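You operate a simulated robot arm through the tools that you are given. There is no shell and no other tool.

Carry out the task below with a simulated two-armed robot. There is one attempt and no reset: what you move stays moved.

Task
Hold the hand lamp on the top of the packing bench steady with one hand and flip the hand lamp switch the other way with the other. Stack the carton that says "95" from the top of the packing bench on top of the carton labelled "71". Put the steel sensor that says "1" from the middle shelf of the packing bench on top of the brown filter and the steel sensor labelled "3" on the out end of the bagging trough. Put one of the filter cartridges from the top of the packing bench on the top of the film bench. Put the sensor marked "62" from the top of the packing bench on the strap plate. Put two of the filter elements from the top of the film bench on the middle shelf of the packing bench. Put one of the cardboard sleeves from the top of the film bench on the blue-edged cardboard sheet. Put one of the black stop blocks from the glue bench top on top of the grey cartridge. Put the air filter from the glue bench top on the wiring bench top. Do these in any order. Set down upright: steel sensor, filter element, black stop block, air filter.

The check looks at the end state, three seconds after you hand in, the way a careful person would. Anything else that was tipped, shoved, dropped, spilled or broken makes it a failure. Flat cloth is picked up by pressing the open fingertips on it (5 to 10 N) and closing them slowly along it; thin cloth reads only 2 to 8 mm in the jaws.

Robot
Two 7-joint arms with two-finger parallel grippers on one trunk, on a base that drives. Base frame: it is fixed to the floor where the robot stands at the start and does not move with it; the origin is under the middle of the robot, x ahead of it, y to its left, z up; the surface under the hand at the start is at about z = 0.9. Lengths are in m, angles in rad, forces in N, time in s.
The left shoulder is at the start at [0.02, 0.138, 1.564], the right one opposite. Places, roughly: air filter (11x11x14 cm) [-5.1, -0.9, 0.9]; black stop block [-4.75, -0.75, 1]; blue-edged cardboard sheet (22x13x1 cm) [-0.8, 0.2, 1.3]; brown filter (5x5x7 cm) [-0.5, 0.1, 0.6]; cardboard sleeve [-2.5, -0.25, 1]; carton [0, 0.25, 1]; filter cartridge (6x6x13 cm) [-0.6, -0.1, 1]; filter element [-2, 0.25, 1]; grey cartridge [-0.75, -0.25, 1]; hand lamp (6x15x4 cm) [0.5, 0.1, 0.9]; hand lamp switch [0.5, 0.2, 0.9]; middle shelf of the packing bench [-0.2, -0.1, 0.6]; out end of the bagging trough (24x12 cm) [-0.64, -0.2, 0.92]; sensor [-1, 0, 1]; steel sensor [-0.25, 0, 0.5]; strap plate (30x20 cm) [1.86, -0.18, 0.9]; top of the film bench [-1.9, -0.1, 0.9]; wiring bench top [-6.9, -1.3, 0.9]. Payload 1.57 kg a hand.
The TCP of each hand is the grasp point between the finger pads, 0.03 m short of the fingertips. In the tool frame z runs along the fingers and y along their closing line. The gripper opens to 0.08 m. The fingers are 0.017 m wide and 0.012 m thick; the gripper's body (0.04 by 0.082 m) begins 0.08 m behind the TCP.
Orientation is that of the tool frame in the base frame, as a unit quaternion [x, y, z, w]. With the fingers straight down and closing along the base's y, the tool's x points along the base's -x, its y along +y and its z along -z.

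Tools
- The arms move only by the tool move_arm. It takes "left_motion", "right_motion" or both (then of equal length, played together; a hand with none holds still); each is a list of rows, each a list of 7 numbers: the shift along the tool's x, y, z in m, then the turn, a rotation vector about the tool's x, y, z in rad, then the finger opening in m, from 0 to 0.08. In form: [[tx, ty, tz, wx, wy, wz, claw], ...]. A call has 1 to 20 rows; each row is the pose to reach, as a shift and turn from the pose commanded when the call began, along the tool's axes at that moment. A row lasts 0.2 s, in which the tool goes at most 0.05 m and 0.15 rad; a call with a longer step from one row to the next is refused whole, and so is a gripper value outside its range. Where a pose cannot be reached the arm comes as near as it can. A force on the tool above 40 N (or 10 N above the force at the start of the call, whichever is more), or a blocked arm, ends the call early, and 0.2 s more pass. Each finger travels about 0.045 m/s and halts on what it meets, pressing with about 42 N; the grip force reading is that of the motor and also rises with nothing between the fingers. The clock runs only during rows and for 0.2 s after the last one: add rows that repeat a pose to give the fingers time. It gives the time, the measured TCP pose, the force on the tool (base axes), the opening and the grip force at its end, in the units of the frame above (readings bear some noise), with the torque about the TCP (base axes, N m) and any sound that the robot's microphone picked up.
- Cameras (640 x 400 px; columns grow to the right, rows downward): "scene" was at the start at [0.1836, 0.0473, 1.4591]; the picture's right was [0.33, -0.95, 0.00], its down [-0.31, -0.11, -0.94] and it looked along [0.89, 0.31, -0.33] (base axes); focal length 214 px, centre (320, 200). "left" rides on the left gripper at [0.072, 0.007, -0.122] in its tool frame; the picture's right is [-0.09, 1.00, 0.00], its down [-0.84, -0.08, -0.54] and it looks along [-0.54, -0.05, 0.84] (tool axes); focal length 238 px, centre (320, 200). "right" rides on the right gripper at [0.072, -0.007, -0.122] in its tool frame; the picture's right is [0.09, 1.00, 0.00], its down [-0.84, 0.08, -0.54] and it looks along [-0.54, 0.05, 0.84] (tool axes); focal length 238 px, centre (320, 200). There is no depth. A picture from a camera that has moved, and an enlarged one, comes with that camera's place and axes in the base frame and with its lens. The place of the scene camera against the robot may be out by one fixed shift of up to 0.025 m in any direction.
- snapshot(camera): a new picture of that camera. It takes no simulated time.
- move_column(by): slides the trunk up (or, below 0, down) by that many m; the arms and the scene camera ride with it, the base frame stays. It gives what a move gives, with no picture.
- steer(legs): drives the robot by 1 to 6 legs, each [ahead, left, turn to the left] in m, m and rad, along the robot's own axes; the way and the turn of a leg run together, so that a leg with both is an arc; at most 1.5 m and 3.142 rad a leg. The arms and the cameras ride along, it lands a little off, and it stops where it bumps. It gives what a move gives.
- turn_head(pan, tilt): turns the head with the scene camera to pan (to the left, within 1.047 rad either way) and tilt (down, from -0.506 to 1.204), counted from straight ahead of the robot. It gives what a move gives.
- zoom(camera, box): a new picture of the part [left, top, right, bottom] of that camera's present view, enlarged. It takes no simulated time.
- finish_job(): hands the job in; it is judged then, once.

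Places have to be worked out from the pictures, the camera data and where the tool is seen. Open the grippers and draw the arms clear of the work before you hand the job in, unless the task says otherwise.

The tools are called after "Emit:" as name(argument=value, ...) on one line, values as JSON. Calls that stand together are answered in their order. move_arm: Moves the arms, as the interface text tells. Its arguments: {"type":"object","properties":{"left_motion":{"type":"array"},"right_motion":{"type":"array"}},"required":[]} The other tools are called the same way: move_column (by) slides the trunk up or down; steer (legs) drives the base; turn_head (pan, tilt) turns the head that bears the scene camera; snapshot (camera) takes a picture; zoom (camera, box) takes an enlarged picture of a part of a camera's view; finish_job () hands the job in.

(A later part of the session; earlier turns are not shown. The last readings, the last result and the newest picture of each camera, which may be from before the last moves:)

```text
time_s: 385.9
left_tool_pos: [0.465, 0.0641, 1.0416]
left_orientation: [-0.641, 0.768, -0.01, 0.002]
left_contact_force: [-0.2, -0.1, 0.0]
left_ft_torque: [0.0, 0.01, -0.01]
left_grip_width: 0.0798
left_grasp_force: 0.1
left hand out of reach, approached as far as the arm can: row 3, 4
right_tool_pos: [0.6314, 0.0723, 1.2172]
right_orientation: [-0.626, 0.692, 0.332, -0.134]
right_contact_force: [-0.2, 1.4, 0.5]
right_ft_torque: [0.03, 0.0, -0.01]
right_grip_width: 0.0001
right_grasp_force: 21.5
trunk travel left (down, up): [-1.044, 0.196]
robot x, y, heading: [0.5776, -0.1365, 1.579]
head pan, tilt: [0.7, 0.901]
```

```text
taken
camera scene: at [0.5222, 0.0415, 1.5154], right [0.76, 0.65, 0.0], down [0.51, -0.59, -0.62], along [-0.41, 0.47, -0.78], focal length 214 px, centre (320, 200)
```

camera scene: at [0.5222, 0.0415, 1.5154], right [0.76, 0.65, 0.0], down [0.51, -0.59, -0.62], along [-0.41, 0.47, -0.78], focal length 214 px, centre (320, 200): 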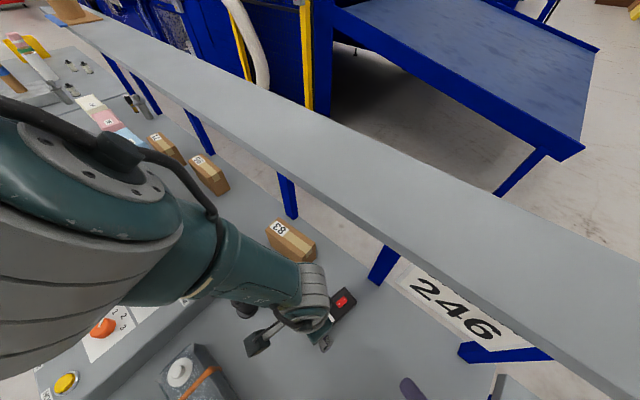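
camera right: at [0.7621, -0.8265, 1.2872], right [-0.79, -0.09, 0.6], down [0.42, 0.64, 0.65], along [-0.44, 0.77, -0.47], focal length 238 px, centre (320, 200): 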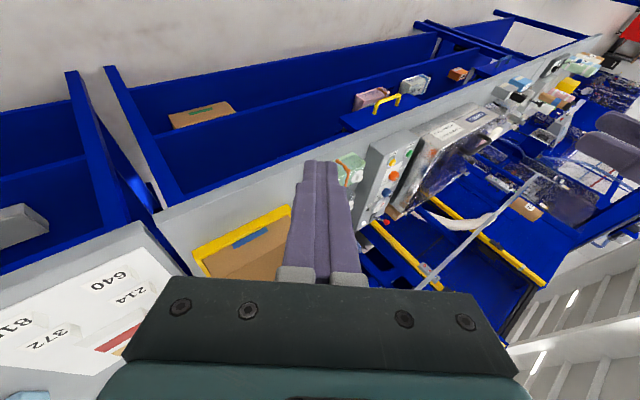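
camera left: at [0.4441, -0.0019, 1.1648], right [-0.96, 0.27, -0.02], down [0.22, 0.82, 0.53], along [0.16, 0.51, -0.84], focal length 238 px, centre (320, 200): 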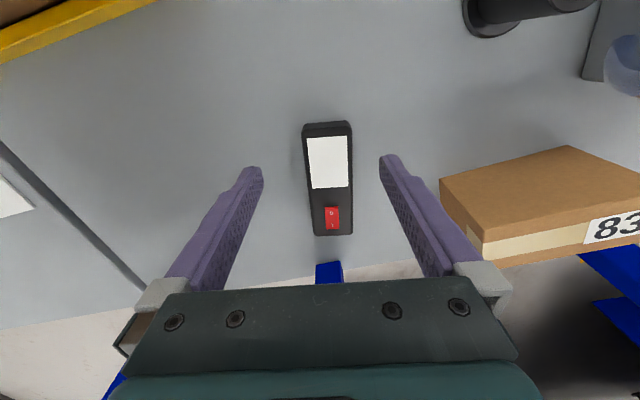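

The arm is near its full extension; I reset the commanded height and lower the trunk 10 cm so the fingers straddle the lamp.

Emit:
move_arm(left_motion=[[0, 0, -0.04, 0, 0, 0, 0.08], [0, 0, -0.04, 0, 0, 0, 0.08]])

Emit:
move_column(by=-0.07)

Emit:
snapshot(camera="left")

```text
time_s: 386.5
left_tool_pos: [0.4625, 0.0667, 1.0817]
left_orientation: [-0.642, 0.767, -0.009, 0.001]
left_contact_force: [0.0, -0.5, 0.6]
left_ft_torque: [0.0, 0.0, -0.01]
left_grip_width: 0.08
left_grasp_force: 0.0
right_tool_pos: [0.6302, 0.0716, 1.217]
right_orientation: [-0.627, 0.692, 0.333, -0.134]
right_contact_force: [-0.1, -0.3, 0.5]
right_ft_torque: [0.02, -0.01, 0.0]
right_grip_width: 0.0
right_grasp_force: 21.0
trunk travel left (down, up): [-1.044, 0.196]
robot x, y, heading: [0.5783, -0.1297, 1.583]
head pan, tilt: [0.7, 0.901]
```

```text
time_s: 387.6
left_tool_pos: [0.4634, 0.0665, 1.0123]
left_orientation: [-0.642, 0.767, -0.009, 0.0]
left_contact_force: [0.3, -0.3, 0.2]
left_ft_torque: [0.01, 0.03, -0.01]
left_grip_width: 0.0799
left_grasp_force: 0.1
right_tool_pos: [0.6301, 0.0714, 1.1469]
right_orientation: [-0.627, 0.692, 0.333, -0.134]
right_contact_force: [-0.2, 0.8, -0.2]
right_ft_torque: [0.03, 0.02, 0.01]
right_grip_width: 0.0
right_grasp_force: 21.3
trunk travel left (down, up): [-0.974, 0.266]
robot x, y, heading: [0.58, -0.1303, 1.581]
head pan, tilt: [0.7, 0.901]
```

```text
taken
camera left: at [0.442, -0.0006, 1.1343], right [-0.96, 0.27, -0.02], down [0.22, 0.82, 0.53], along [0.16, 0.51, -0.85], focal length 238 px, centre (320, 200)
```

left: 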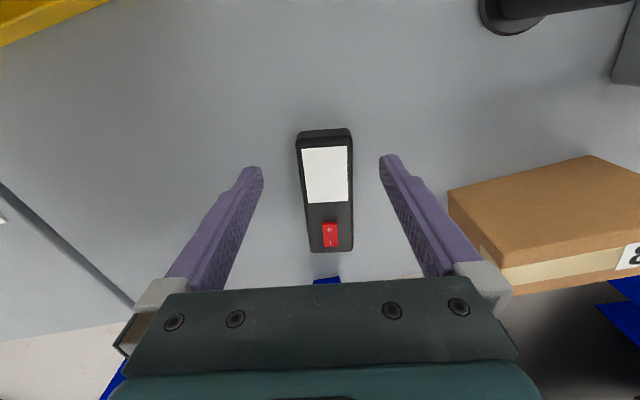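

Well straddled. Lower trunk 5 cm and arm 2.3 cm, then close on the lamp.

Emit:
move_column(by=-0.05)

Emit:
move_arm(left_motion=[[0, 0.001, 0.012, 0, 0, 0, 0.08], [0, 0.001, 0.023, 0, 0, 0, 0.08], [0, 0.001, 0.023, 0, 0, 0, 0.065], [0, 0.001, 0.023, 0, 0, 0, 0.055], [0, 0.001, 0.023, 0, 0, 0, 0.045], [0, 0.001, 0.023, 0, 0, 0, 0.04], [0, 0.001, 0.023, 0, 0, 0, 0.04]])

Emit:
snapshot(camera="left")

Emit:
snapshot(camera="right")

```text
time_s: 388.5
left_tool_pos: [0.4621, 0.0671, 0.9623]
left_orientation: [-0.642, 0.767, -0.01, 0.001]
left_contact_force: [-1.0, -0.4, 0.6]
left_ft_torque: [0.0, -0.02, -0.01]
left_grip_width: 0.0798
left_grasp_force: 0.1
right_tool_pos: [0.6299, 0.0715, 1.0967]
right_orientation: [-0.626, 0.692, 0.332, -0.133]
right_contact_force: [0.3, 0.1, 0.0]
right_ft_torque: [0.01, -0.03, -0.04]
right_grip_width: 0.0
right_grasp_force: 21.6
trunk travel left (down, up): [-0.924, 0.316]
robot x, y, heading: [0.5755, -0.1368, 1.587]
head pan, tilt: [0.7, 0.901]
```

```text
time_s: 390.1
left_tool_pos: [0.4618, 0.0668, 0.9392]
left_orientation: [-0.641, 0.767, -0.009, 0.001]
left_contact_force: [-0.3, -0.1, -0.2]
left_ft_torque: [-0.04, 0.05, 0.0]
left_grip_width: 0.0513
left_grasp_force: 39.3
right_tool_pos: [0.6305, 0.0707, 1.0975]
right_orientation: [-0.626, 0.692, 0.333, -0.134]
right_contact_force: [0.7, 0.3, 0.5]
right_ft_torque: [0.01, 0.01, -0.01]
right_grip_width: 0.0
right_grasp_force: 21.4
trunk travel left (down, up): [-0.924, 0.316]
robot x, y, heading: [0.5764, -0.1311, 1.581]
head pan, tilt: [0.7, 0.901]
```

```text
taken
camera left: at [0.4411, -0.0002, 1.0617], right [-0.96, 0.27, -0.02], down [0.22, 0.82, 0.53], along [0.16, 0.51, -0.85], focal length 238 px, centre (320, 200)
```

left: 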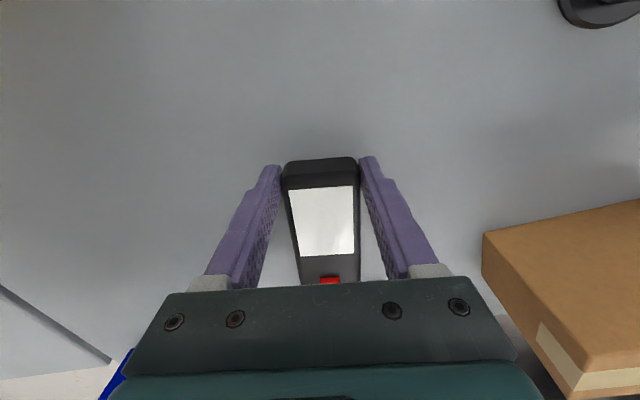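

```text
taken
camera right: at [0.6966, -0.0328, 1.1671], right [-0.79, -0.1, 0.6], down [0.42, 0.64, 0.65], along [-0.45, 0.76, -0.47], focal length 238 px, centre (320, 200)
```

right: 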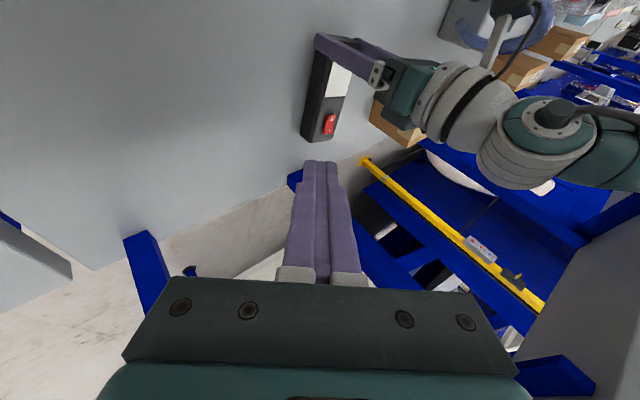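

The lamp is gripped by the left hand (5.1 cm). Zoom the right camera's view on the switch.

Emit:
zoom(camera="right", box=[290, 30, 370, 160])

```text
3.08 times, centred on (330, 95) of right
camera zoom: at [0.6966, -0.0328, 1.1671], right [-0.79, -0.1, 0.6], down [0.42, 0.64, 0.65], along [-0.45, 0.76, -0.47], focal length 733 px, centre (289, 523)
```

zoom: 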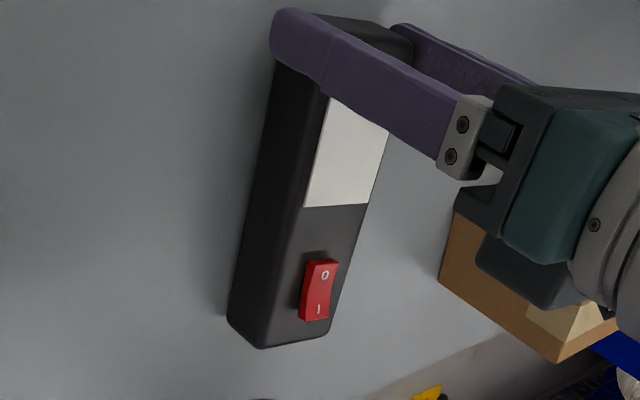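

I move the right fingertip to a point ~5 cm above the raised "O" half.

Emit:
move_arm(right_motion=[[-0.017, 0.025, 0.031, 0, 0, 0, 0], [-0.0335, 0.0494, 0.0625, 0, 0, 0, 0], [-0.031, 0.06, 0.104, 0, 0, 0, 0], [-0.0282, 0.0704, 0.1457, 0, 0, 0, 0], [-0.0282, 0.0704, 0.1457, 0, 0, 0, 0]])

Emit:
snapshot(camera="right")

Emit:
turn_head(pan=0.2, tilt=1.1)

Emit:
snapshot(camera="scene")

```text
time_s: 391.3
left_tool_pos: [0.4616, 0.0666, 0.9393]
left_orientation: [-0.641, 0.768, -0.009, 0.001]
left_contact_force: [-0.2, 0.0, 0.3]
left_ft_torque: [-0.09, 0.09, 0.02]
left_grip_width: 0.0515
left_grasp_force: 41.7
right_tool_pos: [0.4946, 0.1402, 1.0398]
right_orientation: [-0.626, 0.692, 0.333, -0.134]
right_contact_force: [-0.4, -0.2, 0.8]
right_ft_torque: [-0.01, -0.03, 0.01]
right_grip_width: 0.0003
right_grasp_force: 21.5
trunk travel left (down, up): [-0.924, 0.316]
robot x, y, heading: [0.5742, -0.1308, 1.585]
head pan, tilt: [0.7, 0.901]
```

```text
taken
camera right: at [0.5607, 0.0368, 1.1099], right [-0.79, -0.1, 0.6], down [0.42, 0.64, 0.65], along [-0.45, 0.76, -0.47], focal length 238 px, centre (320, 200)
```

right: 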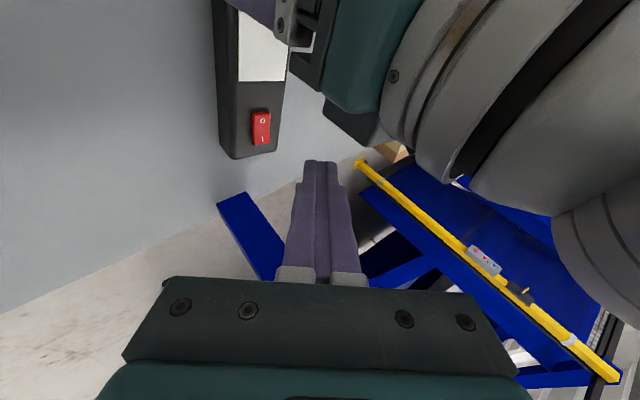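

```text
time_s: 392.3
left_tool_pos: [0.4619, 0.0655, 0.9388]
left_orientation: [-0.641, 0.767, -0.009, 0.0]
left_contact_force: [-0.8, -0.4, 0.5]
left_ft_torque: [0.02, 0.06, 0.03]
left_grip_width: 0.0511
left_grasp_force: 41.8
right_tool_pos: [0.4943, 0.1401, 1.0388]
right_orientation: [-0.627, 0.692, 0.333, -0.134]
right_contact_force: [-0.9, -0.3, 0.2]
right_ft_torque: [-0.03, 0.01, 0.0]
right_grip_width: 0.0
right_grasp_force: 21.2
trunk travel left (down, up): [-0.924, 0.316]
robot x, y, heading: [0.5741, -0.1319, 1.583]
head pan, tilt: [0.201, 1.1]
```

```text
taken
camera scene: at [0.5581, 0.0461, 1.3815], right [0.98, 0.21, 0.0], down [0.19, -0.87, -0.45], along [-0.1, 0.44, -0.89], focal length 214 px, centre (320, 200)
```

scene: 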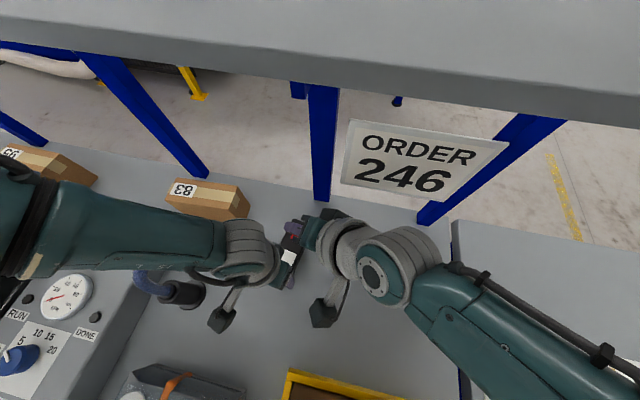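

The O half is at ≈(0.483,0.148). I lower the fingertip straight down in small steps.

Emit:
move_arm(right_motion=[[0.0044, -0.0157, 0.019, 0, 0, 0, 0], [0.0087, -0.0314, 0.038, 0, 0, 0, 0], [0.0087, -0.0314, 0.038, 0, 0, 0, 0]])

Emit:
zoom(camera="right", box=[200, 60, 380, 200])

```text
time_s: 393.1
left_tool_pos: [0.4626, 0.0674, 0.941]
left_orientation: [-0.641, 0.767, -0.01, 0.001]
left_contact_force: [-0.3, 0.5, 0.9]
left_ft_torque: [0.0, 0.06, 0.06]
left_grip_width: 0.0514
left_grasp_force: 41.9
right_tool_pos: [0.4953, 0.1443, 1.002]
right_orientation: [-0.627, 0.692, 0.333, -0.132]
right_contact_force: [0.0, 0.2, -0.3]
right_ft_torque: [-0.03, 0.0, 0.01]
right_grip_width: 0.0
right_grasp_force: 21.5
right hand out of reach, approached as far as the arm can: row 2, 3
trunk travel left (down, up): [-0.924, 0.316]
robot x, y, heading: [0.5767, -0.1335, 1.579]
head pan, tilt: [0.201, 1.1]
```

```text
2.86 times, centred on (290, 130) of right
camera zoom: at [0.5602, 0.039, 1.0724], right [-0.79, -0.09, 0.6], down [0.41, 0.64, 0.65], along [-0.45, 0.76, -0.47], focal length 681 px, centre (406, 400)
```

zoom: 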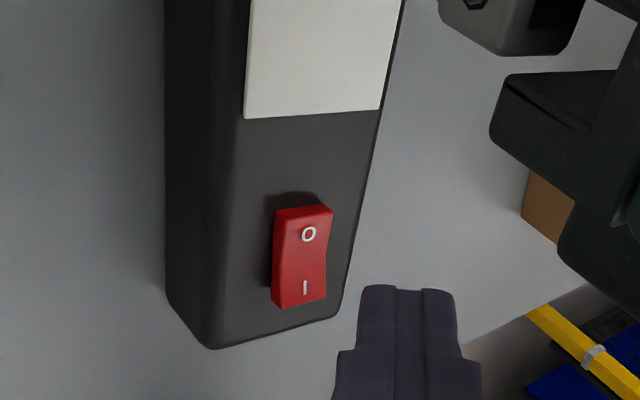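

O half is clearly the raised one. The right arm is at its reach limit, so I'll release the lamp briefly, lower the trunk 5 cm (raising the hands equally) and re-grip.

Emit:
move_arm(left_motion=[[0, 0, 0, 0, 0, 0, 0.06], [0, 0, 0, 0, 0, 0, 0.075], [0, 0, 0, 0, 0, 0, 0.08], [0, 0, -0.025, 0, 0, 0, 0.08], [0, 0, -0.05, 0, 0, 0, 0.08], [0, 0, -0.05, 0, 0, 0, 0.08]], right_motion=[[-0.0058, 0.0157, -0.0186, 0, 0, 0, 0], [-0.0116, 0.0314, -0.0371, 0, 0, 0, 0], [-0.0116, 0.0314, -0.0371, 0, 0, 0, 0], [-0.0116, 0.0314, -0.0371, 0, 0, 0, 0], [-0.0116, 0.0314, -0.0371, 0, 0, 0, 0], [-0.0116, 0.0314, -0.0371, 0, 0, 0, 0]])

Emit:
move_column(by=-0.05)

Emit:
move_arm(left_motion=[[0, 0, 0, 0, 0, 0, 0.065], [0, 0, 0, 0, 0, 0, 0.055], [0, 0, 0, 0, 0, 0, 0.045], [0, 0, 0, 0, 0, 0, 0.04], [0, 0, 0, 0, 0, 0, 0.04]])

Emit:
snapshot(camera="right")

```text
time_s: 394.5
left_tool_pos: [0.4618, 0.0666, 0.9902]
left_orientation: [-0.641, 0.767, -0.008, 0.001]
left_contact_force: [0.5, -0.2, 0.5]
left_ft_torque: [0.01, -0.03, 0.04]
left_grip_width: 0.08
left_grasp_force: 0.0
right_tool_pos: [0.4963, 0.1437, 1.0536]
right_orientation: [-0.627, 0.692, 0.332, -0.133]
right_contact_force: [-1.2, 0.2, -0.1]
right_ft_torque: [0.0, 0.01, -0.02]
right_grip_width: 0.0
right_grasp_force: 21.0
right hand out of reach, approached as far as the arm can: row 1
trunk travel left (down, up): [-0.924, 0.316]
robot x, y, heading: [0.5801, -0.1315, 1.587]
head pan, tilt: [0.201, 1.1]
```

```text
time_s: 395.4
left_tool_pos: [0.4633, 0.067, 0.9398]
left_orientation: [-0.642, 0.767, -0.01, 0.001]
left_contact_force: [-0.4, 0.5, 0.4]
left_ft_torque: [-0.02, -0.01, 0.04]
left_grip_width: 0.0802
left_grasp_force: 0.0
right_tool_pos: [0.4952, 0.1427, 1.0032]
right_orientation: [-0.627, 0.692, 0.332, -0.134]
right_contact_force: [-0.6, 0.5, -0.5]
right_ft_torque: [0.0, 0.02, 0.0]
right_grip_width: 0.0
right_grasp_force: 20.9
trunk travel left (down, up): [-0.874, 0.366]
robot x, y, heading: [0.5773, -0.1347, 1.586]
head pan, tilt: [0.201, 1.1]
```

```text
time_s: 396.6
left_tool_pos: [0.4629, 0.0662, 0.9392]
left_orientation: [-0.641, 0.767, -0.01, 0.001]
left_contact_force: [0.3, -0.4, 1.2]
left_ft_torque: [0.01, 0.08, 0.02]
left_grip_width: 0.0514
left_grasp_force: 38.5
right_tool_pos: [0.4958, 0.1425, 1.0027]
right_orientation: [-0.627, 0.692, 0.332, -0.134]
right_contact_force: [-0.4, -0.5, -0.5]
right_ft_torque: [-0.02, -0.04, 0.02]
right_grip_width: 0.0001
right_grasp_force: 21.5
trunk travel left (down, up): [-0.874, 0.366]
robot x, y, heading: [0.5786, -0.1306, 1.58]
head pan, tilt: [0.201, 1.1]
```

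```text
taken
camera right: at [0.5615, 0.0387, 1.0729], right [-0.79, -0.1, 0.6], down [0.42, 0.64, 0.65], along [-0.45, 0.76, -0.47], focal length 238 px, centre (320, 200)
```

right: 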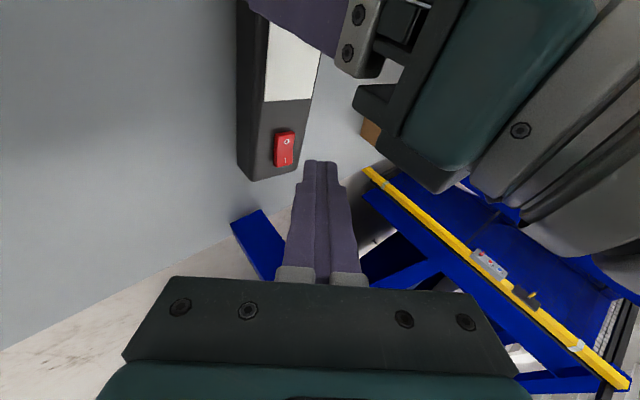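

Re-gripped and the fingertip is 2 cm above. I press down in 2 mm steps.

Emit:
move_arm(right_motion=[[0.0023, -0.0063, 0.0074, 0, 0, 0, 0], [0.0042, -0.0113, 0.0133, 0, 0, 0, 0], [0.0046, -0.0126, 0.0148, 0, 0, 0, 0], [0.0051, -0.0138, 0.0163, 0, 0, 0, 0]])

Emit:
zoom(camera="right", box=[200, 60, 380, 200])

```text
time_s: 397.6
left_tool_pos: [0.4623, 0.0664, 0.9401]
left_orientation: [-0.642, 0.767, -0.01, 0.002]
left_contact_force: [0.6, 0.5, 2.0]
left_ft_torque: [0.01, 0.13, 0.04]
left_grip_width: 0.0515
left_grasp_force: 42.4
right_tool_pos: [0.4938, 0.1444, 0.9804]
right_orientation: [-0.627, 0.691, 0.333, -0.134]
right_contact_force: [-0.1, -0.8, 0.5]
right_ft_torque: [0.0, -0.02, 0.0]
right_grip_width: 0.0
right_grasp_force: 20.9
trunk travel left (down, up): [-0.874, 0.366]
robot x, y, heading: [0.5736, -0.1299, 1.583]
head pan, tilt: [0.201, 1.1]
```

```text
2.86 times, centred on (290, 130) of right
camera zoom: at [0.5613, 0.0389, 1.051], right [-0.79, -0.1, 0.6], down [0.42, 0.64, 0.65], along [-0.45, 0.76, -0.47], focal length 681 px, centre (406, 400)
```

zoom: 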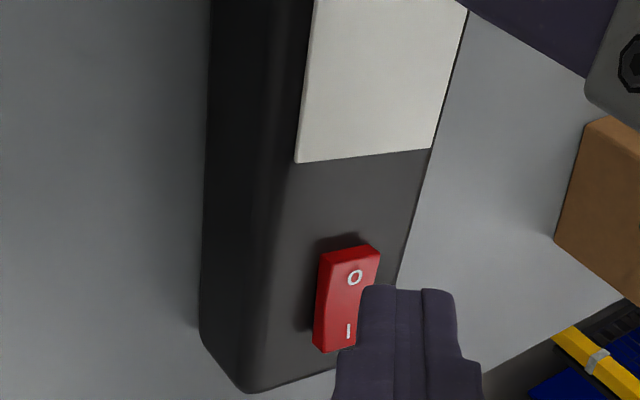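

Continue pressing down in 2 mm steps.

Emit:
move_arm(right_motion=[[0.0005, -0.0013, 0.0015, 0, 0, 0, 0], [0.0009, -0.0025, 0.003, 0, 0, 0, 0], [0.0014, -0.0038, 0.0044, 0, 0, 0, 0]])

Emit:
zoom(camera="right", box=[200, 60, 380, 200])

```text
time_s: 398.4
left_tool_pos: [0.4625, 0.0658, 0.9396]
left_orientation: [-0.642, 0.767, -0.011, 0.001]
left_contact_force: [-0.5, -0.7, 2.4]
left_ft_torque: [0.02, 0.13, 0.03]
left_grip_width: 0.0515
left_grasp_force: 41.6
right_tool_pos: [0.4952, 0.142, 0.9743]
right_orientation: [-0.627, 0.692, 0.332, -0.133]
right_contact_force: [0.0, 0.6, -0.2]
right_ft_torque: [-0.01, 0.0, 0.0]
right_grip_width: 0.0
right_grasp_force: 21.7
trunk travel left (down, up): [-0.874, 0.366]
robot x, y, heading: [0.5736, -0.131, 1.582]
head pan, tilt: [0.201, 1.1]
```

```text
2.86 times, centred on (290, 130) of right
camera zoom: at [0.5609, 0.0389, 1.0454], right [-0.79, -0.09, 0.6], down [0.42, 0.64, 0.65], along [-0.45, 0.76, -0.47], focal length 681 px, centre (406, 400)
```

zoom: 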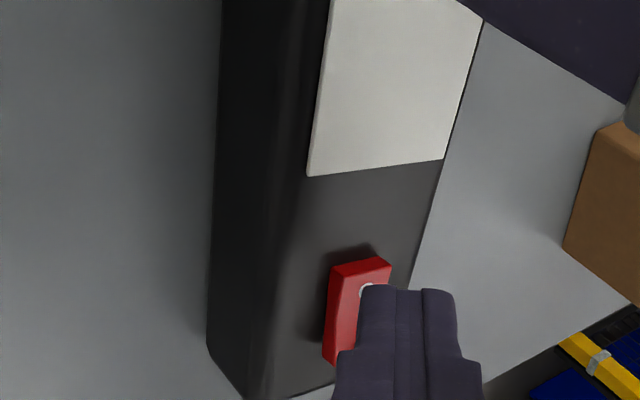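

Emit:
move_arm(right_motion=[[0.0005, -0.0013, 0.0015, 0, 0, 0, 0], [0.0009, -0.0025, 0.003, 0, 0, 0, 0], [0.0014, -0.0038, 0.0044, 0, 0, 0, 0]])

Emit:
zoom(camera="right", box=[200, 60, 380, 200])

```text
time_s: 399.2
left_tool_pos: [0.4631, 0.066, 0.9398]
left_orientation: [-0.642, 0.767, -0.01, 0.001]
left_contact_force: [-0.7, 0.1, 3.1]
left_ft_torque: [0.04, 0.15, 0.04]
left_grip_width: 0.0513
left_grasp_force: 41.9
right_tool_pos: [0.4964, 0.1423, 0.9692]
right_orientation: [-0.627, 0.692, 0.333, -0.134]
right_contact_force: [-0.1, 0.2, 0.1]
right_ft_torque: [-0.02, 0.02, 0.02]
right_grip_width: 0.0
right_grasp_force: 21.5
trunk travel left (down, up): [-0.874, 0.366]
robot x, y, heading: [0.5792, -0.1312, 1.581]
head pan, tilt: [0.201, 1.1]
```

```text
2.86 times, centred on (290, 130) of right
camera zoom: at [0.5618, 0.0387, 1.0392], right [-0.79, -0.1, 0.6], down [0.42, 0.64, 0.65], along [-0.45, 0.76, -0.47], focal length 681 px, centre (406, 400)
```

zoom: 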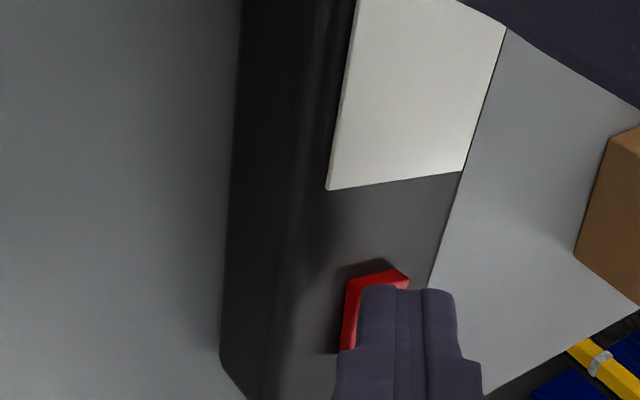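

Emit:
move_arm(right_motion=[[0.0005, -0.0013, 0.0015, 0, 0, 0, 0], [0.0009, -0.0025, 0.003, 0, 0, 0, 0], [0.0014, -0.0038, 0.0044, 0, 0, 0, 0]])

Emit:
zoom(camera="right", box=[200, 60, 380, 200])

```text
time_s: 400.1
left_tool_pos: [0.4604, 0.0688, 0.9391]
left_orientation: [-0.643, 0.766, -0.006, 0.0]
left_contact_force: [-2.6, 1.8, 4.7]
left_ft_torque: [-0.04, 0.22, 0.34]
left_grip_width: 0.0515
left_grasp_force: 42.2
right_tool_pos: [0.4932, 0.1446, 0.9662]
right_orientation: [-0.626, 0.691, 0.337, -0.133]
right_contact_force: [7.4, -5.4, 14.7]
right_ft_torque: [-0.02, -0.01, 0.02]
right_grip_width: 0.0
right_grasp_force: 20.8
trunk travel left (down, up): [-0.874, 0.366]
robot x, y, heading: [0.578, -0.134, 1.588]
head pan, tilt: [0.201, 1.1]
stopped in row 3 (right hand): the force on the tool passed its limit at 41 N (the readings are from after the stop); the commanded pose is now the measured one
```

```text
2.86 times, centred on (290, 130) of right
camera zoom: at [0.5602, 0.0397, 1.0346], right [-0.79, -0.1, 0.61], down [0.42, 0.64, 0.65], along [-0.45, 0.76, -0.46], focal length 681 px, centre (406, 400)
```

zoom: 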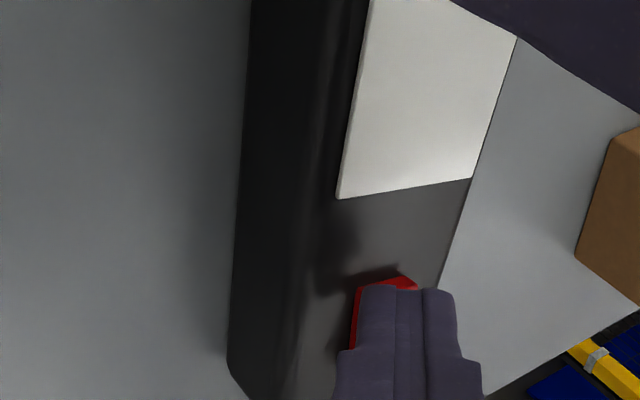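

Contact at 41 N. I raise the finger a bit to see whether the rocker flipped.

Emit:
move_arm(right_motion=[[-0.0035, 0.0094, -0.0111, 0, 0, 0, 0], [-0.007, 0.0188, -0.0223, 0, 0, 0, 0], [-0.007, 0.0188, -0.0223, 0, 0, 0, 0]])

Emit:
zoom(camera="right", box=[200, 60, 380, 200])

```text
time_s: 400.9
left_tool_pos: [0.4599, 0.068, 0.9403]
left_orientation: [-0.643, 0.766, -0.005, 0.0]
left_contact_force: [-0.7, 1.7, 11.6]
left_ft_torque: [0.33, 0.27, 0.01]
left_grip_width: 0.0513
left_grasp_force: 42.3
right_tool_pos: [0.4945, 0.1432, 0.9938]
right_orientation: [-0.626, 0.691, 0.336, -0.135]
right_contact_force: [-0.4, -0.3, 0.5]
right_ft_torque: [0.02, -0.01, 0.02]
right_grip_width: 0.0
right_grasp_force: 21.4
trunk travel left (down, up): [-0.874, 0.366]
robot x, y, heading: [0.5784, -0.1317, 1.579]
head pan, tilt: [0.201, 1.1]
```

```text
2.86 times, centred on (290, 130) of right
camera zoom: at [0.5604, 0.0388, 1.0641], right [-0.79, -0.1, 0.61], down [0.42, 0.64, 0.65], along [-0.45, 0.76, -0.46], focal length 681 px, centre (406, 400)
```

zoom: 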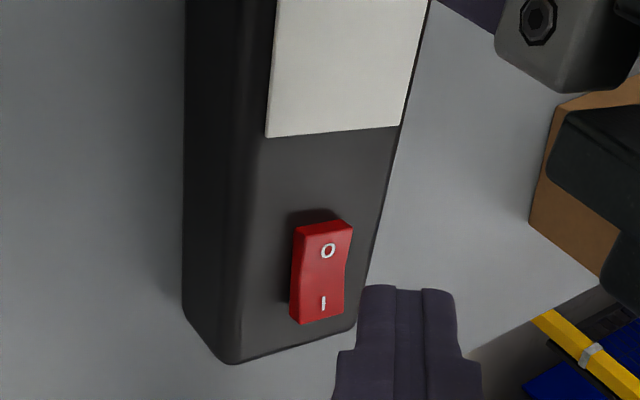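

Not flipped — I pressed too near the rocker's middle. I shift the left grip 1.5 cm toward the lamp's near end for clearance, then press ~1 cm closer to the O end.

Emit:
move_arm(left_motion=[[0, 0, 0, 0, 0, 0, 0.06], [0, 0, 0, 0, 0, 0, 0.07], [0.008, 0, 0, 0, 0, 0, 0.07], [0.015, 0, 0, 0, 0, 0, 0.07], [0.015, 0, 0, 0, 0, 0, 0.055], [0.015, 0, 0, 0, 0, 0, 0.045], [0.015, 0, 0, 0, 0, 0, 0.04], [0.015, 0, 0, 0, 0, 0, 0.04]])

Emit:
move_arm(right_motion=[[0.004, -0.002, -0.003, 0, 0, 0, 0], [0.0076, -0.0043, -0.006, 0, 0, 0, 0], [0.0076, -0.0043, -0.006, 0, 0, 0, 0]])

Emit:
zoom(camera="right", box=[200, 60, 380, 200])

```text
time_s: 402.7
left_tool_pos: [0.459, 0.0509, 0.9391]
left_orientation: [-0.643, 0.766, -0.007, 0.0]
left_contact_force: [0.6, -0.4, -0.2]
left_ft_torque: [0.03, -0.01, -0.02]
left_grip_width: 0.0402
left_grasp_force: 0.1
right_tool_pos: [0.4937, 0.1422, 0.9948]
right_orientation: [-0.626, 0.691, 0.336, -0.134]
right_contact_force: [1.0, -0.2, 0.9]
right_ft_torque: [0.01, 0.01, 0.02]
right_grip_width: 0.0
right_grasp_force: 21.2
trunk travel left (down, up): [-0.874, 0.366]
robot x, y, heading: [0.5804, -0.1322, 1.583]
head pan, tilt: [0.201, 1.1]
```

```text
time_s: 403.5
left_tool_pos: [0.4584, 0.0523, 0.9381]
left_orientation: [-0.642, 0.767, -0.007, -0.001]
left_contact_force: [0.0, 0.0, 0.4]
left_ft_torque: [0.0, 0.02, 0.02]
left_grip_width: 0.0398
left_grasp_force: 0.1
right_tool_pos: [0.4992, 0.1339, 0.9953]
right_orientation: [-0.626, 0.691, 0.336, -0.134]
right_contact_force: [0.6, 0.0, 0.7]
right_ft_torque: [-0.01, -0.03, 0.03]
right_grip_width: 0.0003
right_grasp_force: 20.9
trunk travel left (down, up): [-0.874, 0.366]
robot x, y, heading: [0.5761, -0.132, 1.582]
head pan, tilt: [0.201, 1.1]
```

```text
2.86 times, centred on (290, 130) of right
camera zoom: at [0.5661, 0.0289, 1.0638], right [-0.79, -0.1, 0.61], down [0.42, 0.64, 0.65], along [-0.45, 0.76, -0.46], focal length 681 px, centre (406, 400)
```

zoom: 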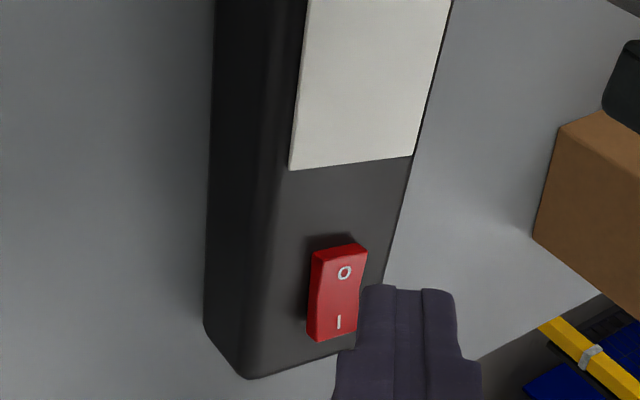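

The left jaws closed to 4 cm on nothing — the lamp's end has slipped out. I check with the left camera.

Emit:
snapshot(camera="left")

Emit:
snapshot(camera="right")

```text
taken
camera left: at [0.4382, -0.0153, 1.0616], right [-0.96, 0.27, -0.01], down [0.22, 0.82, 0.53], along [0.15, 0.51, -0.85], focal length 238 px, centre (320, 200)
```

left: 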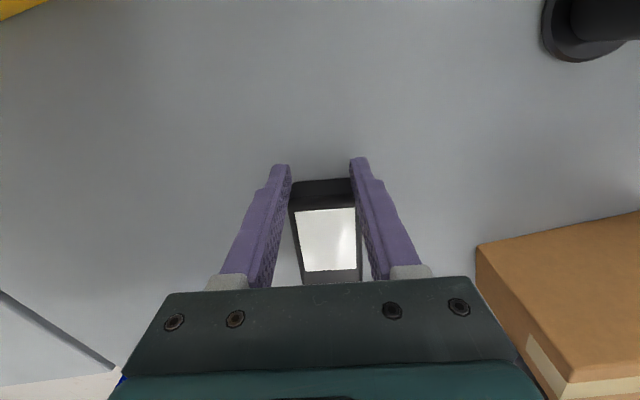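

```text
taken
camera right: at [0.5661, 0.0289, 1.0638], right [-0.79, -0.1, 0.61], down [0.42, 0.64, 0.65], along [-0.45, 0.76, -0.46], focal length 238 px, centre (320, 200)
```

right: 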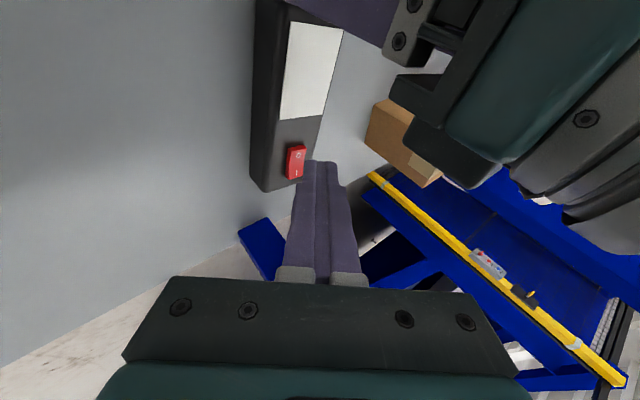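

The lamp's real near end is at y≈0.064, so the left grip was only on its very end. I re-orient the right hand to lean purely sideways (more clearance), then move the left grip to y≈0.08.

Emit:
move_arm(right_motion=[[-0.004, 0.01, -0.011, 0, 0.1, 0, 0], [-0.008, 0.02, -0.022, 0, 0.2, 0, 0], [-0.014, 0.02, -0.022, 0, 0.28, 0, 0], [-0.014, 0.02, -0.022, 0, 0.28, 0, 0]], left_motion=[[0, 0, 0, 0, 0, 0, 0.05], [0, 0, 0, 0, 0, 0, 0.06], [0, 0, 0, 0, 0, 0, 0.075], [0, 0, 0, 0, 0, 0, 0.08]])

Emit:
move_arm(left_motion=[[-0.014, 0, 0, 0, 0, 0, 0.08], [-0.029, 0, 0, 0, 0, 0, 0.08], [-0.029, 0, 0, 0, 0, 0, 0.07], [-0.029, 0, 0, 0, 0, 0, 0.06], [-0.029, 0, 0, 0, 0, 0, 0.05], [-0.029, 0, 0, 0, 0, 0, 0.04], [-0.029, 0, 0, 0, 0, 0, 0.04]])

Emit:
snapshot(camera="left")

Emit:
snapshot(camera="right")

```text
time_s: 404.5
left_tool_pos: [0.4586, 0.0522, 0.9393]
left_orientation: [-0.642, 0.767, -0.007, -0.001]
left_contact_force: [0.1, 0.0, 0.5]
left_ft_torque: [0.0, -0.02, 0.0]
left_grip_width: 0.0801
left_grasp_force: 0.0
right_tool_pos: [0.5007, 0.1409, 1.0268]
right_orientation: [0.667, -0.665, -0.245, 0.231]
right_contact_force: [0.1, 0.1, 0.9]
right_ft_torque: [-0.01, -0.01, 0.0]
right_grip_width: 0.0002
right_grasp_force: 21.4
trunk travel left (down, up): [-0.874, 0.366]
robot x, y, heading: [0.5806, -0.134, 1.581]
head pan, tilt: [0.201, 1.1]
```

```text
time_s: 406.1
left_tool_pos: [0.4634, 0.0813, 0.9394]
left_orientation: [-0.642, 0.766, -0.008, -0.001]
left_contact_force: [0.4, 0.0, 1.1]
left_ft_torque: [0.02, 0.08, 0.05]
left_grip_width: 0.0516
left_grasp_force: 33.4
right_tool_pos: [0.4994, 0.1409, 1.0276]
right_orientation: [0.667, -0.665, -0.244, 0.23]
right_contact_force: [0.5, 1.3, 0.1]
right_ft_torque: [0.0, 0.0, -0.01]
right_grip_width: 0.0
right_grasp_force: 21.2
trunk travel left (down, up): [-0.874, 0.366]
robot x, y, heading: [0.5757, -0.1292, 1.584]
head pan, tilt: [0.201, 1.1]
```

```text
taken
camera left: at [0.4427, 0.0133, 1.0612], right [-0.96, 0.27, -0.01], down [0.22, 0.82, 0.53], along [0.15, 0.51, -0.85], focal length 238 px, centre (320, 200)
```

left: 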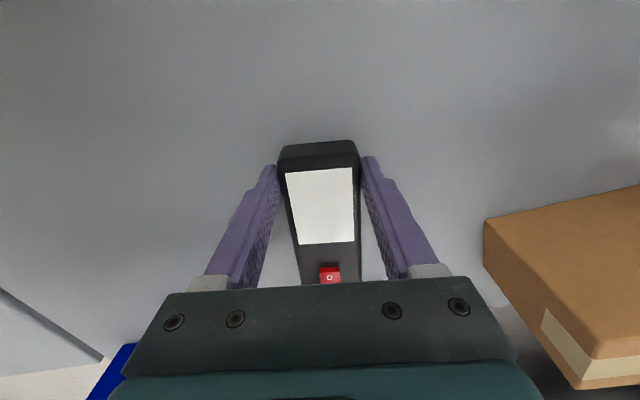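

```text
taken
camera right: at [0.5826, 0.0667, 1.116], right [-0.77, -0.1, 0.63], down [0.29, 0.82, 0.49], along [-0.57, 0.56, -0.61], focal length 238 px, centre (320, 200)
```

right: 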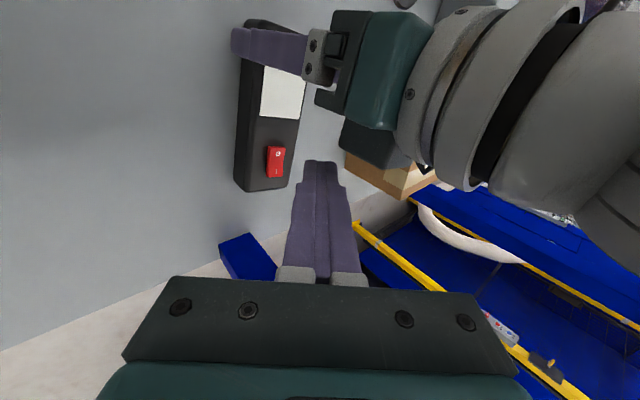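

Re-triangulating: the O mark is at ≈(0.474,0.160,0.935), so I was pressing short of it. I move the fingertip above it and 3 cm down.

Emit:
move_arm(right_motion=[[-0.016, 0.0094, 0.008, 0, 0, 0, 0], [-0.0159, 0, 0.02, 0, 0, 0, 0], [-0.0159, -0.0096, 0.0314, 0, 0, 0, 0], [-0.0159, -0.0096, 0.0314, 0, 0, 0, 0]])

Emit:
zoom(camera="right", box=[200, 60, 380, 200])

Emit:
snapshot(camera="scene")

```text
time_s: 407.1
left_tool_pos: [0.4623, 0.0806, 0.9386]
left_orientation: [-0.642, 0.767, -0.007, -0.002]
left_contact_force: [-0.5, 0.2, 1.5]
left_ft_torque: [0.03, 0.1, 0.07]
left_grip_width: 0.0513
left_grasp_force: 42.0
right_tool_pos: [0.488, 0.1571, 0.9967]
right_orientation: [0.666, -0.666, -0.246, 0.23]
right_contact_force: [0.0, -0.1, -0.3]
right_ft_torque: [-0.02, 0.04, -0.01]
right_grip_width: 0.0
right_grasp_force: 21.4
trunk travel left (down, up): [-0.874, 0.366]
robot x, y, heading: [0.5735, -0.1323, 1.58]
head pan, tilt: [0.201, 1.1]
```

```text
2.86 times, centred on (290, 130) of right
camera zoom: at [0.5701, 0.0841, 1.0854], right [-0.77, -0.1, 0.63], down [0.29, 0.82, 0.49], along [-0.57, 0.56, -0.61], focal length 681 px, centre (406, 400)
```

zoom: 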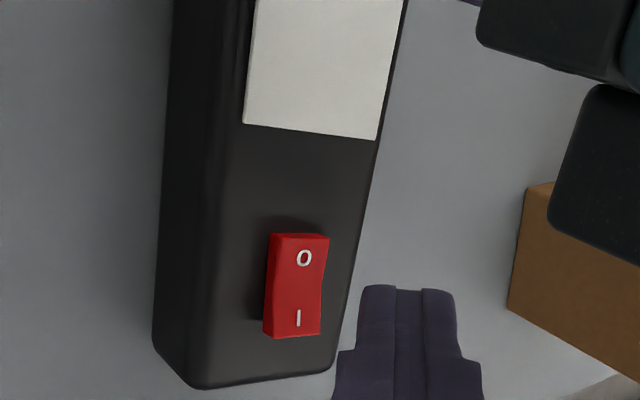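

```text
taken
camera scene: at [0.5583, 0.0461, 1.3315], right [0.98, 0.21, 0.0], down [0.19, -0.87, -0.45], along [-0.1, 0.44, -0.89], focal length 214 px, centre (320, 200)
```

scene: 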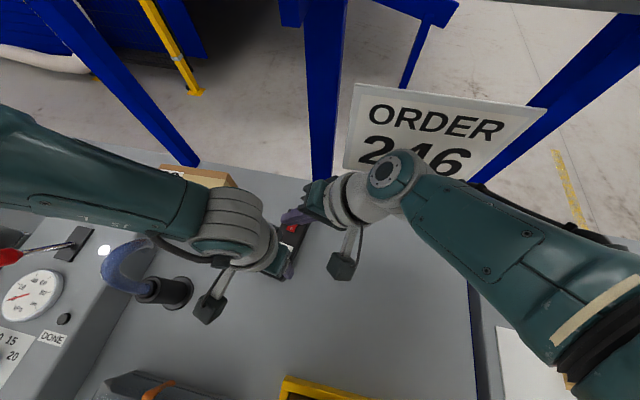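

The tip is lined up over the O half now. I descend 2.4 cm then in 1.5 mm steps.

Emit:
move_arm(right_motion=[[0.0002, -0.0076, 0.0093, 0, 0, 0, 0], [0.0005, -0.0152, 0.0186, 0, 0, 0, 0], [0.0005, -0.0165, 0.0201, 0, 0, 0, 0], [0.0005, -0.0177, 0.0217, 0, 0, 0, 0]])

Emit:
zoom(camera="right", box=[200, 60, 380, 200])

```text
time_s: 408.1
left_tool_pos: [0.4637, 0.0806, 0.9392]
left_orientation: [-0.643, 0.766, -0.007, -0.001]
left_contact_force: [-0.2, -0.4, 2.4]
left_ft_torque: [0.08, 0.16, 0.11]
left_grip_width: 0.0514
left_grasp_force: 41.9
right_tool_pos: [0.4917, 0.1474, 0.9809]
right_orientation: [0.667, -0.665, -0.247, 0.23]
right_contact_force: [0.1, 0.1, -0.3]
right_ft_torque: [0.0, -0.01, -0.01]
right_grip_width: 0.0002
right_grasp_force: 21.5
right hand out of reach, approached as far as the arm can: row 1, 2, 3, 4
trunk travel left (down, up): [-0.874, 0.366]
robot x, y, heading: [0.5765, -0.1286, 1.583]
head pan, tilt: [0.201, 1.1]
```

```text
2.86 times, centred on (290, 130) of right
camera zoom: at [0.5748, 0.073, 1.0691], right [-0.77, -0.1, 0.63], down [0.29, 0.82, 0.49], along [-0.57, 0.56, -0.61], focal length 681 px, centre (406, 400)
```

zoom: 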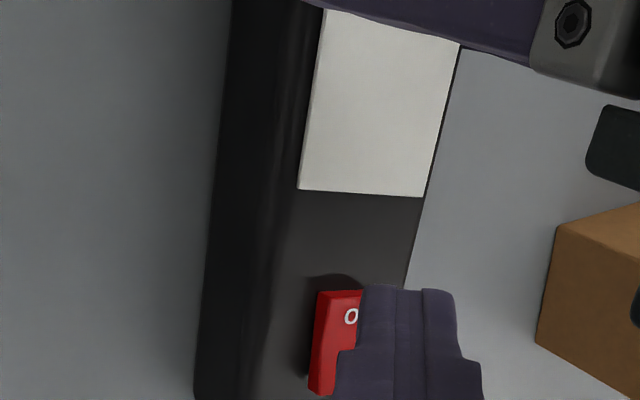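

Right arm at its limit again; I release the lamp, raise both hands 6 cm, lower the trunk 6 cm, and re-grip.

Emit:
move_arm(left_motion=[[0, 0, 0, 0, 0, 0, 0.06], [0, 0, 0, 0, 0, 0, 0.075], [0, 0, 0, 0, 0, 0, 0.08], [0, 0, -0.03, 0, 0, 0, 0.08], [0, 0, -0.06, 0, 0, 0, 0.08], [0, 0, -0.06, 0, 0, 0, 0.08]], right_motion=[[-0.0057, 0.0205, -0.0213, 0, 0, 0, 0], [-0.0113, 0.0409, -0.0425, 0, 0, 0, 0], [-0.0113, 0.0409, -0.0425, 0, 0, 0, 0], [-0.0113, 0.0409, -0.0425, 0, 0, 0, 0], [-0.0113, 0.0409, -0.0425, 0, 0, 0, 0], [-0.0113, 0.0409, -0.0425, 0, 0, 0, 0]])

Emit:
move_column(by=-0.06)

Emit:
move_arm(left_motion=[[0, 0, 0, 0, 0, 0, 0.07], [0, 0, 0, 0, 0, 0, 0.06], [0, 0, 0, 0, 0, 0, 0.05], [0, 0, 0, 0, 0, 0, 0.04], [0, 0, 0, 0, 0, 0, 0.04]])

Emit:
snapshot(camera="scene")

Emit:
zoom(camera="right", box=[200, 60, 380, 200])

```text
time_s: 409.5
left_tool_pos: [0.4631, 0.0825, 0.9986]
left_orientation: [-0.642, 0.767, -0.007, 0.0]
left_contact_force: [-1.1, 0.5, 0.0]
left_ft_torque: [-0.01, 0.02, -0.04]
left_grip_width: 0.0798
left_grasp_force: 0.1
right_tool_pos: [0.4888, 0.1569, 1.041]
right_orientation: [0.667, -0.665, -0.245, 0.23]
right_contact_force: [1.2, 0.7, 0.1]
right_ft_torque: [0.01, 0.0, 0.01]
right_grip_width: 0.0001
right_grasp_force: 21.2
trunk travel left (down, up): [-0.874, 0.366]
robot x, y, heading: [0.5759, -0.1321, 1.584]
head pan, tilt: [0.201, 1.1]
```

```text
time_s: 410.5
left_tool_pos: [0.4638, 0.0822, 0.9365]
left_orientation: [-0.643, 0.766, -0.007, -0.001]
left_contact_force: [-0.1, -0.1, 0.2]
left_ft_torque: [0.01, -0.01, 0.0]
left_grip_width: 0.0799
left_grasp_force: 0.0
right_tool_pos: [0.4879, 0.1563, 0.9794]
right_orientation: [0.667, -0.665, -0.245, 0.229]
right_contact_force: [-0.3, 0.4, 0.1]
right_ft_torque: [0.02, 0.01, 0.02]
right_grip_width: 0.0
right_grasp_force: 21.5
trunk travel left (down, up): [-0.814, 0.426]
robot x, y, heading: [0.5775, -0.1311, 1.579]
head pan, tilt: [0.201, 1.1]
```

```text
time_s: 411.7
left_tool_pos: [0.4633, 0.0826, 0.9385]
left_orientation: [-0.643, 0.766, -0.007, -0.002]
left_contact_force: [-0.3, -0.7, 0.8]
left_ft_torque: [0.01, 0.07, 0.04]
left_grip_width: 0.0514
left_grasp_force: 36.0
right_tool_pos: [0.4875, 0.1567, 0.9801]
right_orientation: [0.666, -0.666, -0.246, 0.229]
right_contact_force: [-0.4, 0.6, 0.3]
right_ft_torque: [-0.01, 0.02, 0.0]
right_grip_width: 0.0
right_grasp_force: 21.7
trunk travel left (down, up): [-0.814, 0.426]
robot x, y, heading: [0.5764, -0.1322, 1.581]
head pan, tilt: [0.201, 1.1]
```

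```text
taken
camera scene: at [0.5583, 0.0461, 1.2715], right [0.98, 0.21, 0.0], down [0.19, -0.87, -0.45], along [-0.1, 0.44, -0.89], focal length 214 px, centre (320, 200)
```

scene: 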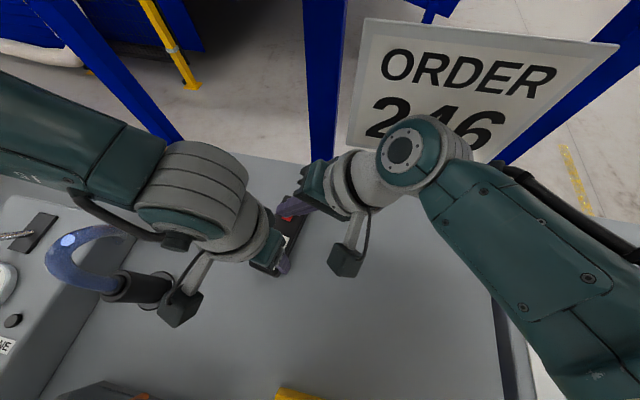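

```text
2.86 times, centred on (290, 130) of right
camera zoom: at [0.57, 0.0822, 1.0689], right [-0.77, -0.1, 0.63], down [0.29, 0.82, 0.49], along [-0.57, 0.56, -0.61], focal length 681 px, centre (406, 400)
```

zoom: 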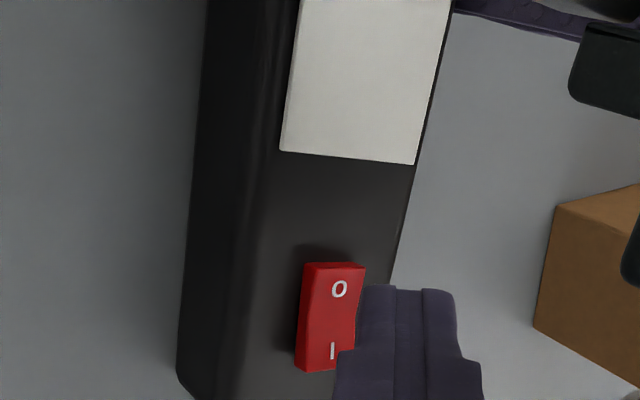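

Descend: 8 mm, then 1.5 mm steps pressing.

Emit:
move_arm(right_motion=[[0.0001, -0.0025, 0.0031, 0, 0, 0, 0], [0.0002, -0.0051, 0.0062, 0, 0, 0, 0], [0.0002, -0.0063, 0.0077, 0, 0, 0, 0], [0.0002, -0.0076, 0.0093, 0, 0, 0, 0]])

Emit:
zoom(camera="right", box=[200, 60, 380, 200])

```text
time_s: 412.7
left_tool_pos: [0.4623, 0.0812, 0.938]
left_orientation: [-0.643, 0.766, -0.007, -0.001]
left_contact_force: [-0.1, 0.3, -0.8]
left_ft_torque: [-0.29, 0.18, 0.11]
left_grip_width: 0.0516
left_grasp_force: 42.3
right_tool_pos: [0.4876, 0.1578, 0.9688]
right_orientation: [0.666, -0.666, -0.245, 0.23]
right_contact_force: [1.8, -2.5, 8.4]
right_ft_torque: [-0.03, 0.04, 0.03]
right_grip_width: 0.0003
right_grasp_force: 21.0
trunk travel left (down, up): [-0.814, 0.426]
robot x, y, heading: [0.577, -0.128, 1.579]
head pan, tilt: [0.201, 1.1]
```

```text
2.86 times, centred on (290, 130) of right
camera zoom: at [0.5704, 0.0826, 1.0574], right [-0.77, -0.1, 0.63], down [0.29, 0.82, 0.49], along [-0.57, 0.56, -0.61], focal length 681 px, centre (406, 400)
```

zoom: 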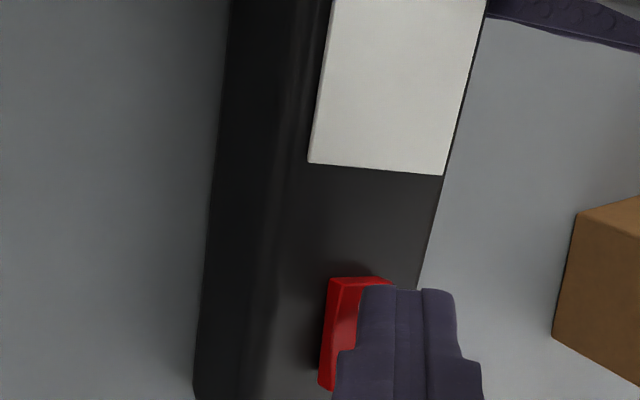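

Contact (8 N) on the O half at the expected height. I continue pressing in small steps.

Emit:
move_arm(right_motion=[[0, -0.001, 0.0012, 0, 0, 0, 0], [0, -0.0019, 0.0023, 0, 0, 0, 0], [0, -0.0029, 0.0035, 0, 0, 0, 0], [0, -0.0038, 0.0046, 0, 0, 0, 0]])

Emit:
zoom(camera="right", box=[200, 60, 380, 200])

```text
time_s: 413.4
left_tool_pos: [0.4612, 0.082, 0.9377]
left_orientation: [-0.644, 0.765, -0.005, -0.001]
left_contact_force: [-1.0, 0.5, 4.5]
left_ft_torque: [-0.18, 0.25, 0.32]
left_grip_width: 0.0515
left_grasp_force: 41.5
right_tool_pos: [0.4858, 0.1589, 0.9685]
right_orientation: [0.665, -0.665, -0.249, 0.233]
right_contact_force: [6.3, -4.5, 16.7]
right_ft_torque: [0.0, 0.02, -0.04]
right_grip_width: 0.0
right_grasp_force: 21.6
trunk travel left (down, up): [-0.814, 0.426]
robot x, y, heading: [0.5776, -0.1329, 1.586]
head pan, tilt: [0.201, 1.1]
stopped in row 3 (right hand): the force on the tool passed its limit at 43 N (the readings are from after the stop); the commanded pose is now the measured one
```

```text
2.86 times, centred on (290, 130) of right
camera zoom: at [0.569, 0.084, 1.0563], right [-0.77, -0.1, 0.64], down [0.29, 0.82, 0.49], along [-0.57, 0.56, -0.6], focal length 681 px, centre (406, 400)
```

zoom: 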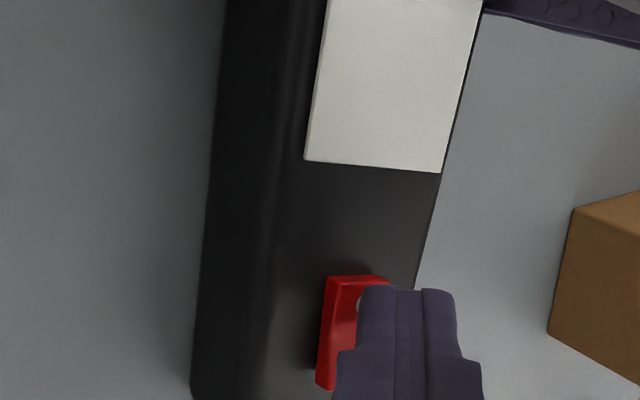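

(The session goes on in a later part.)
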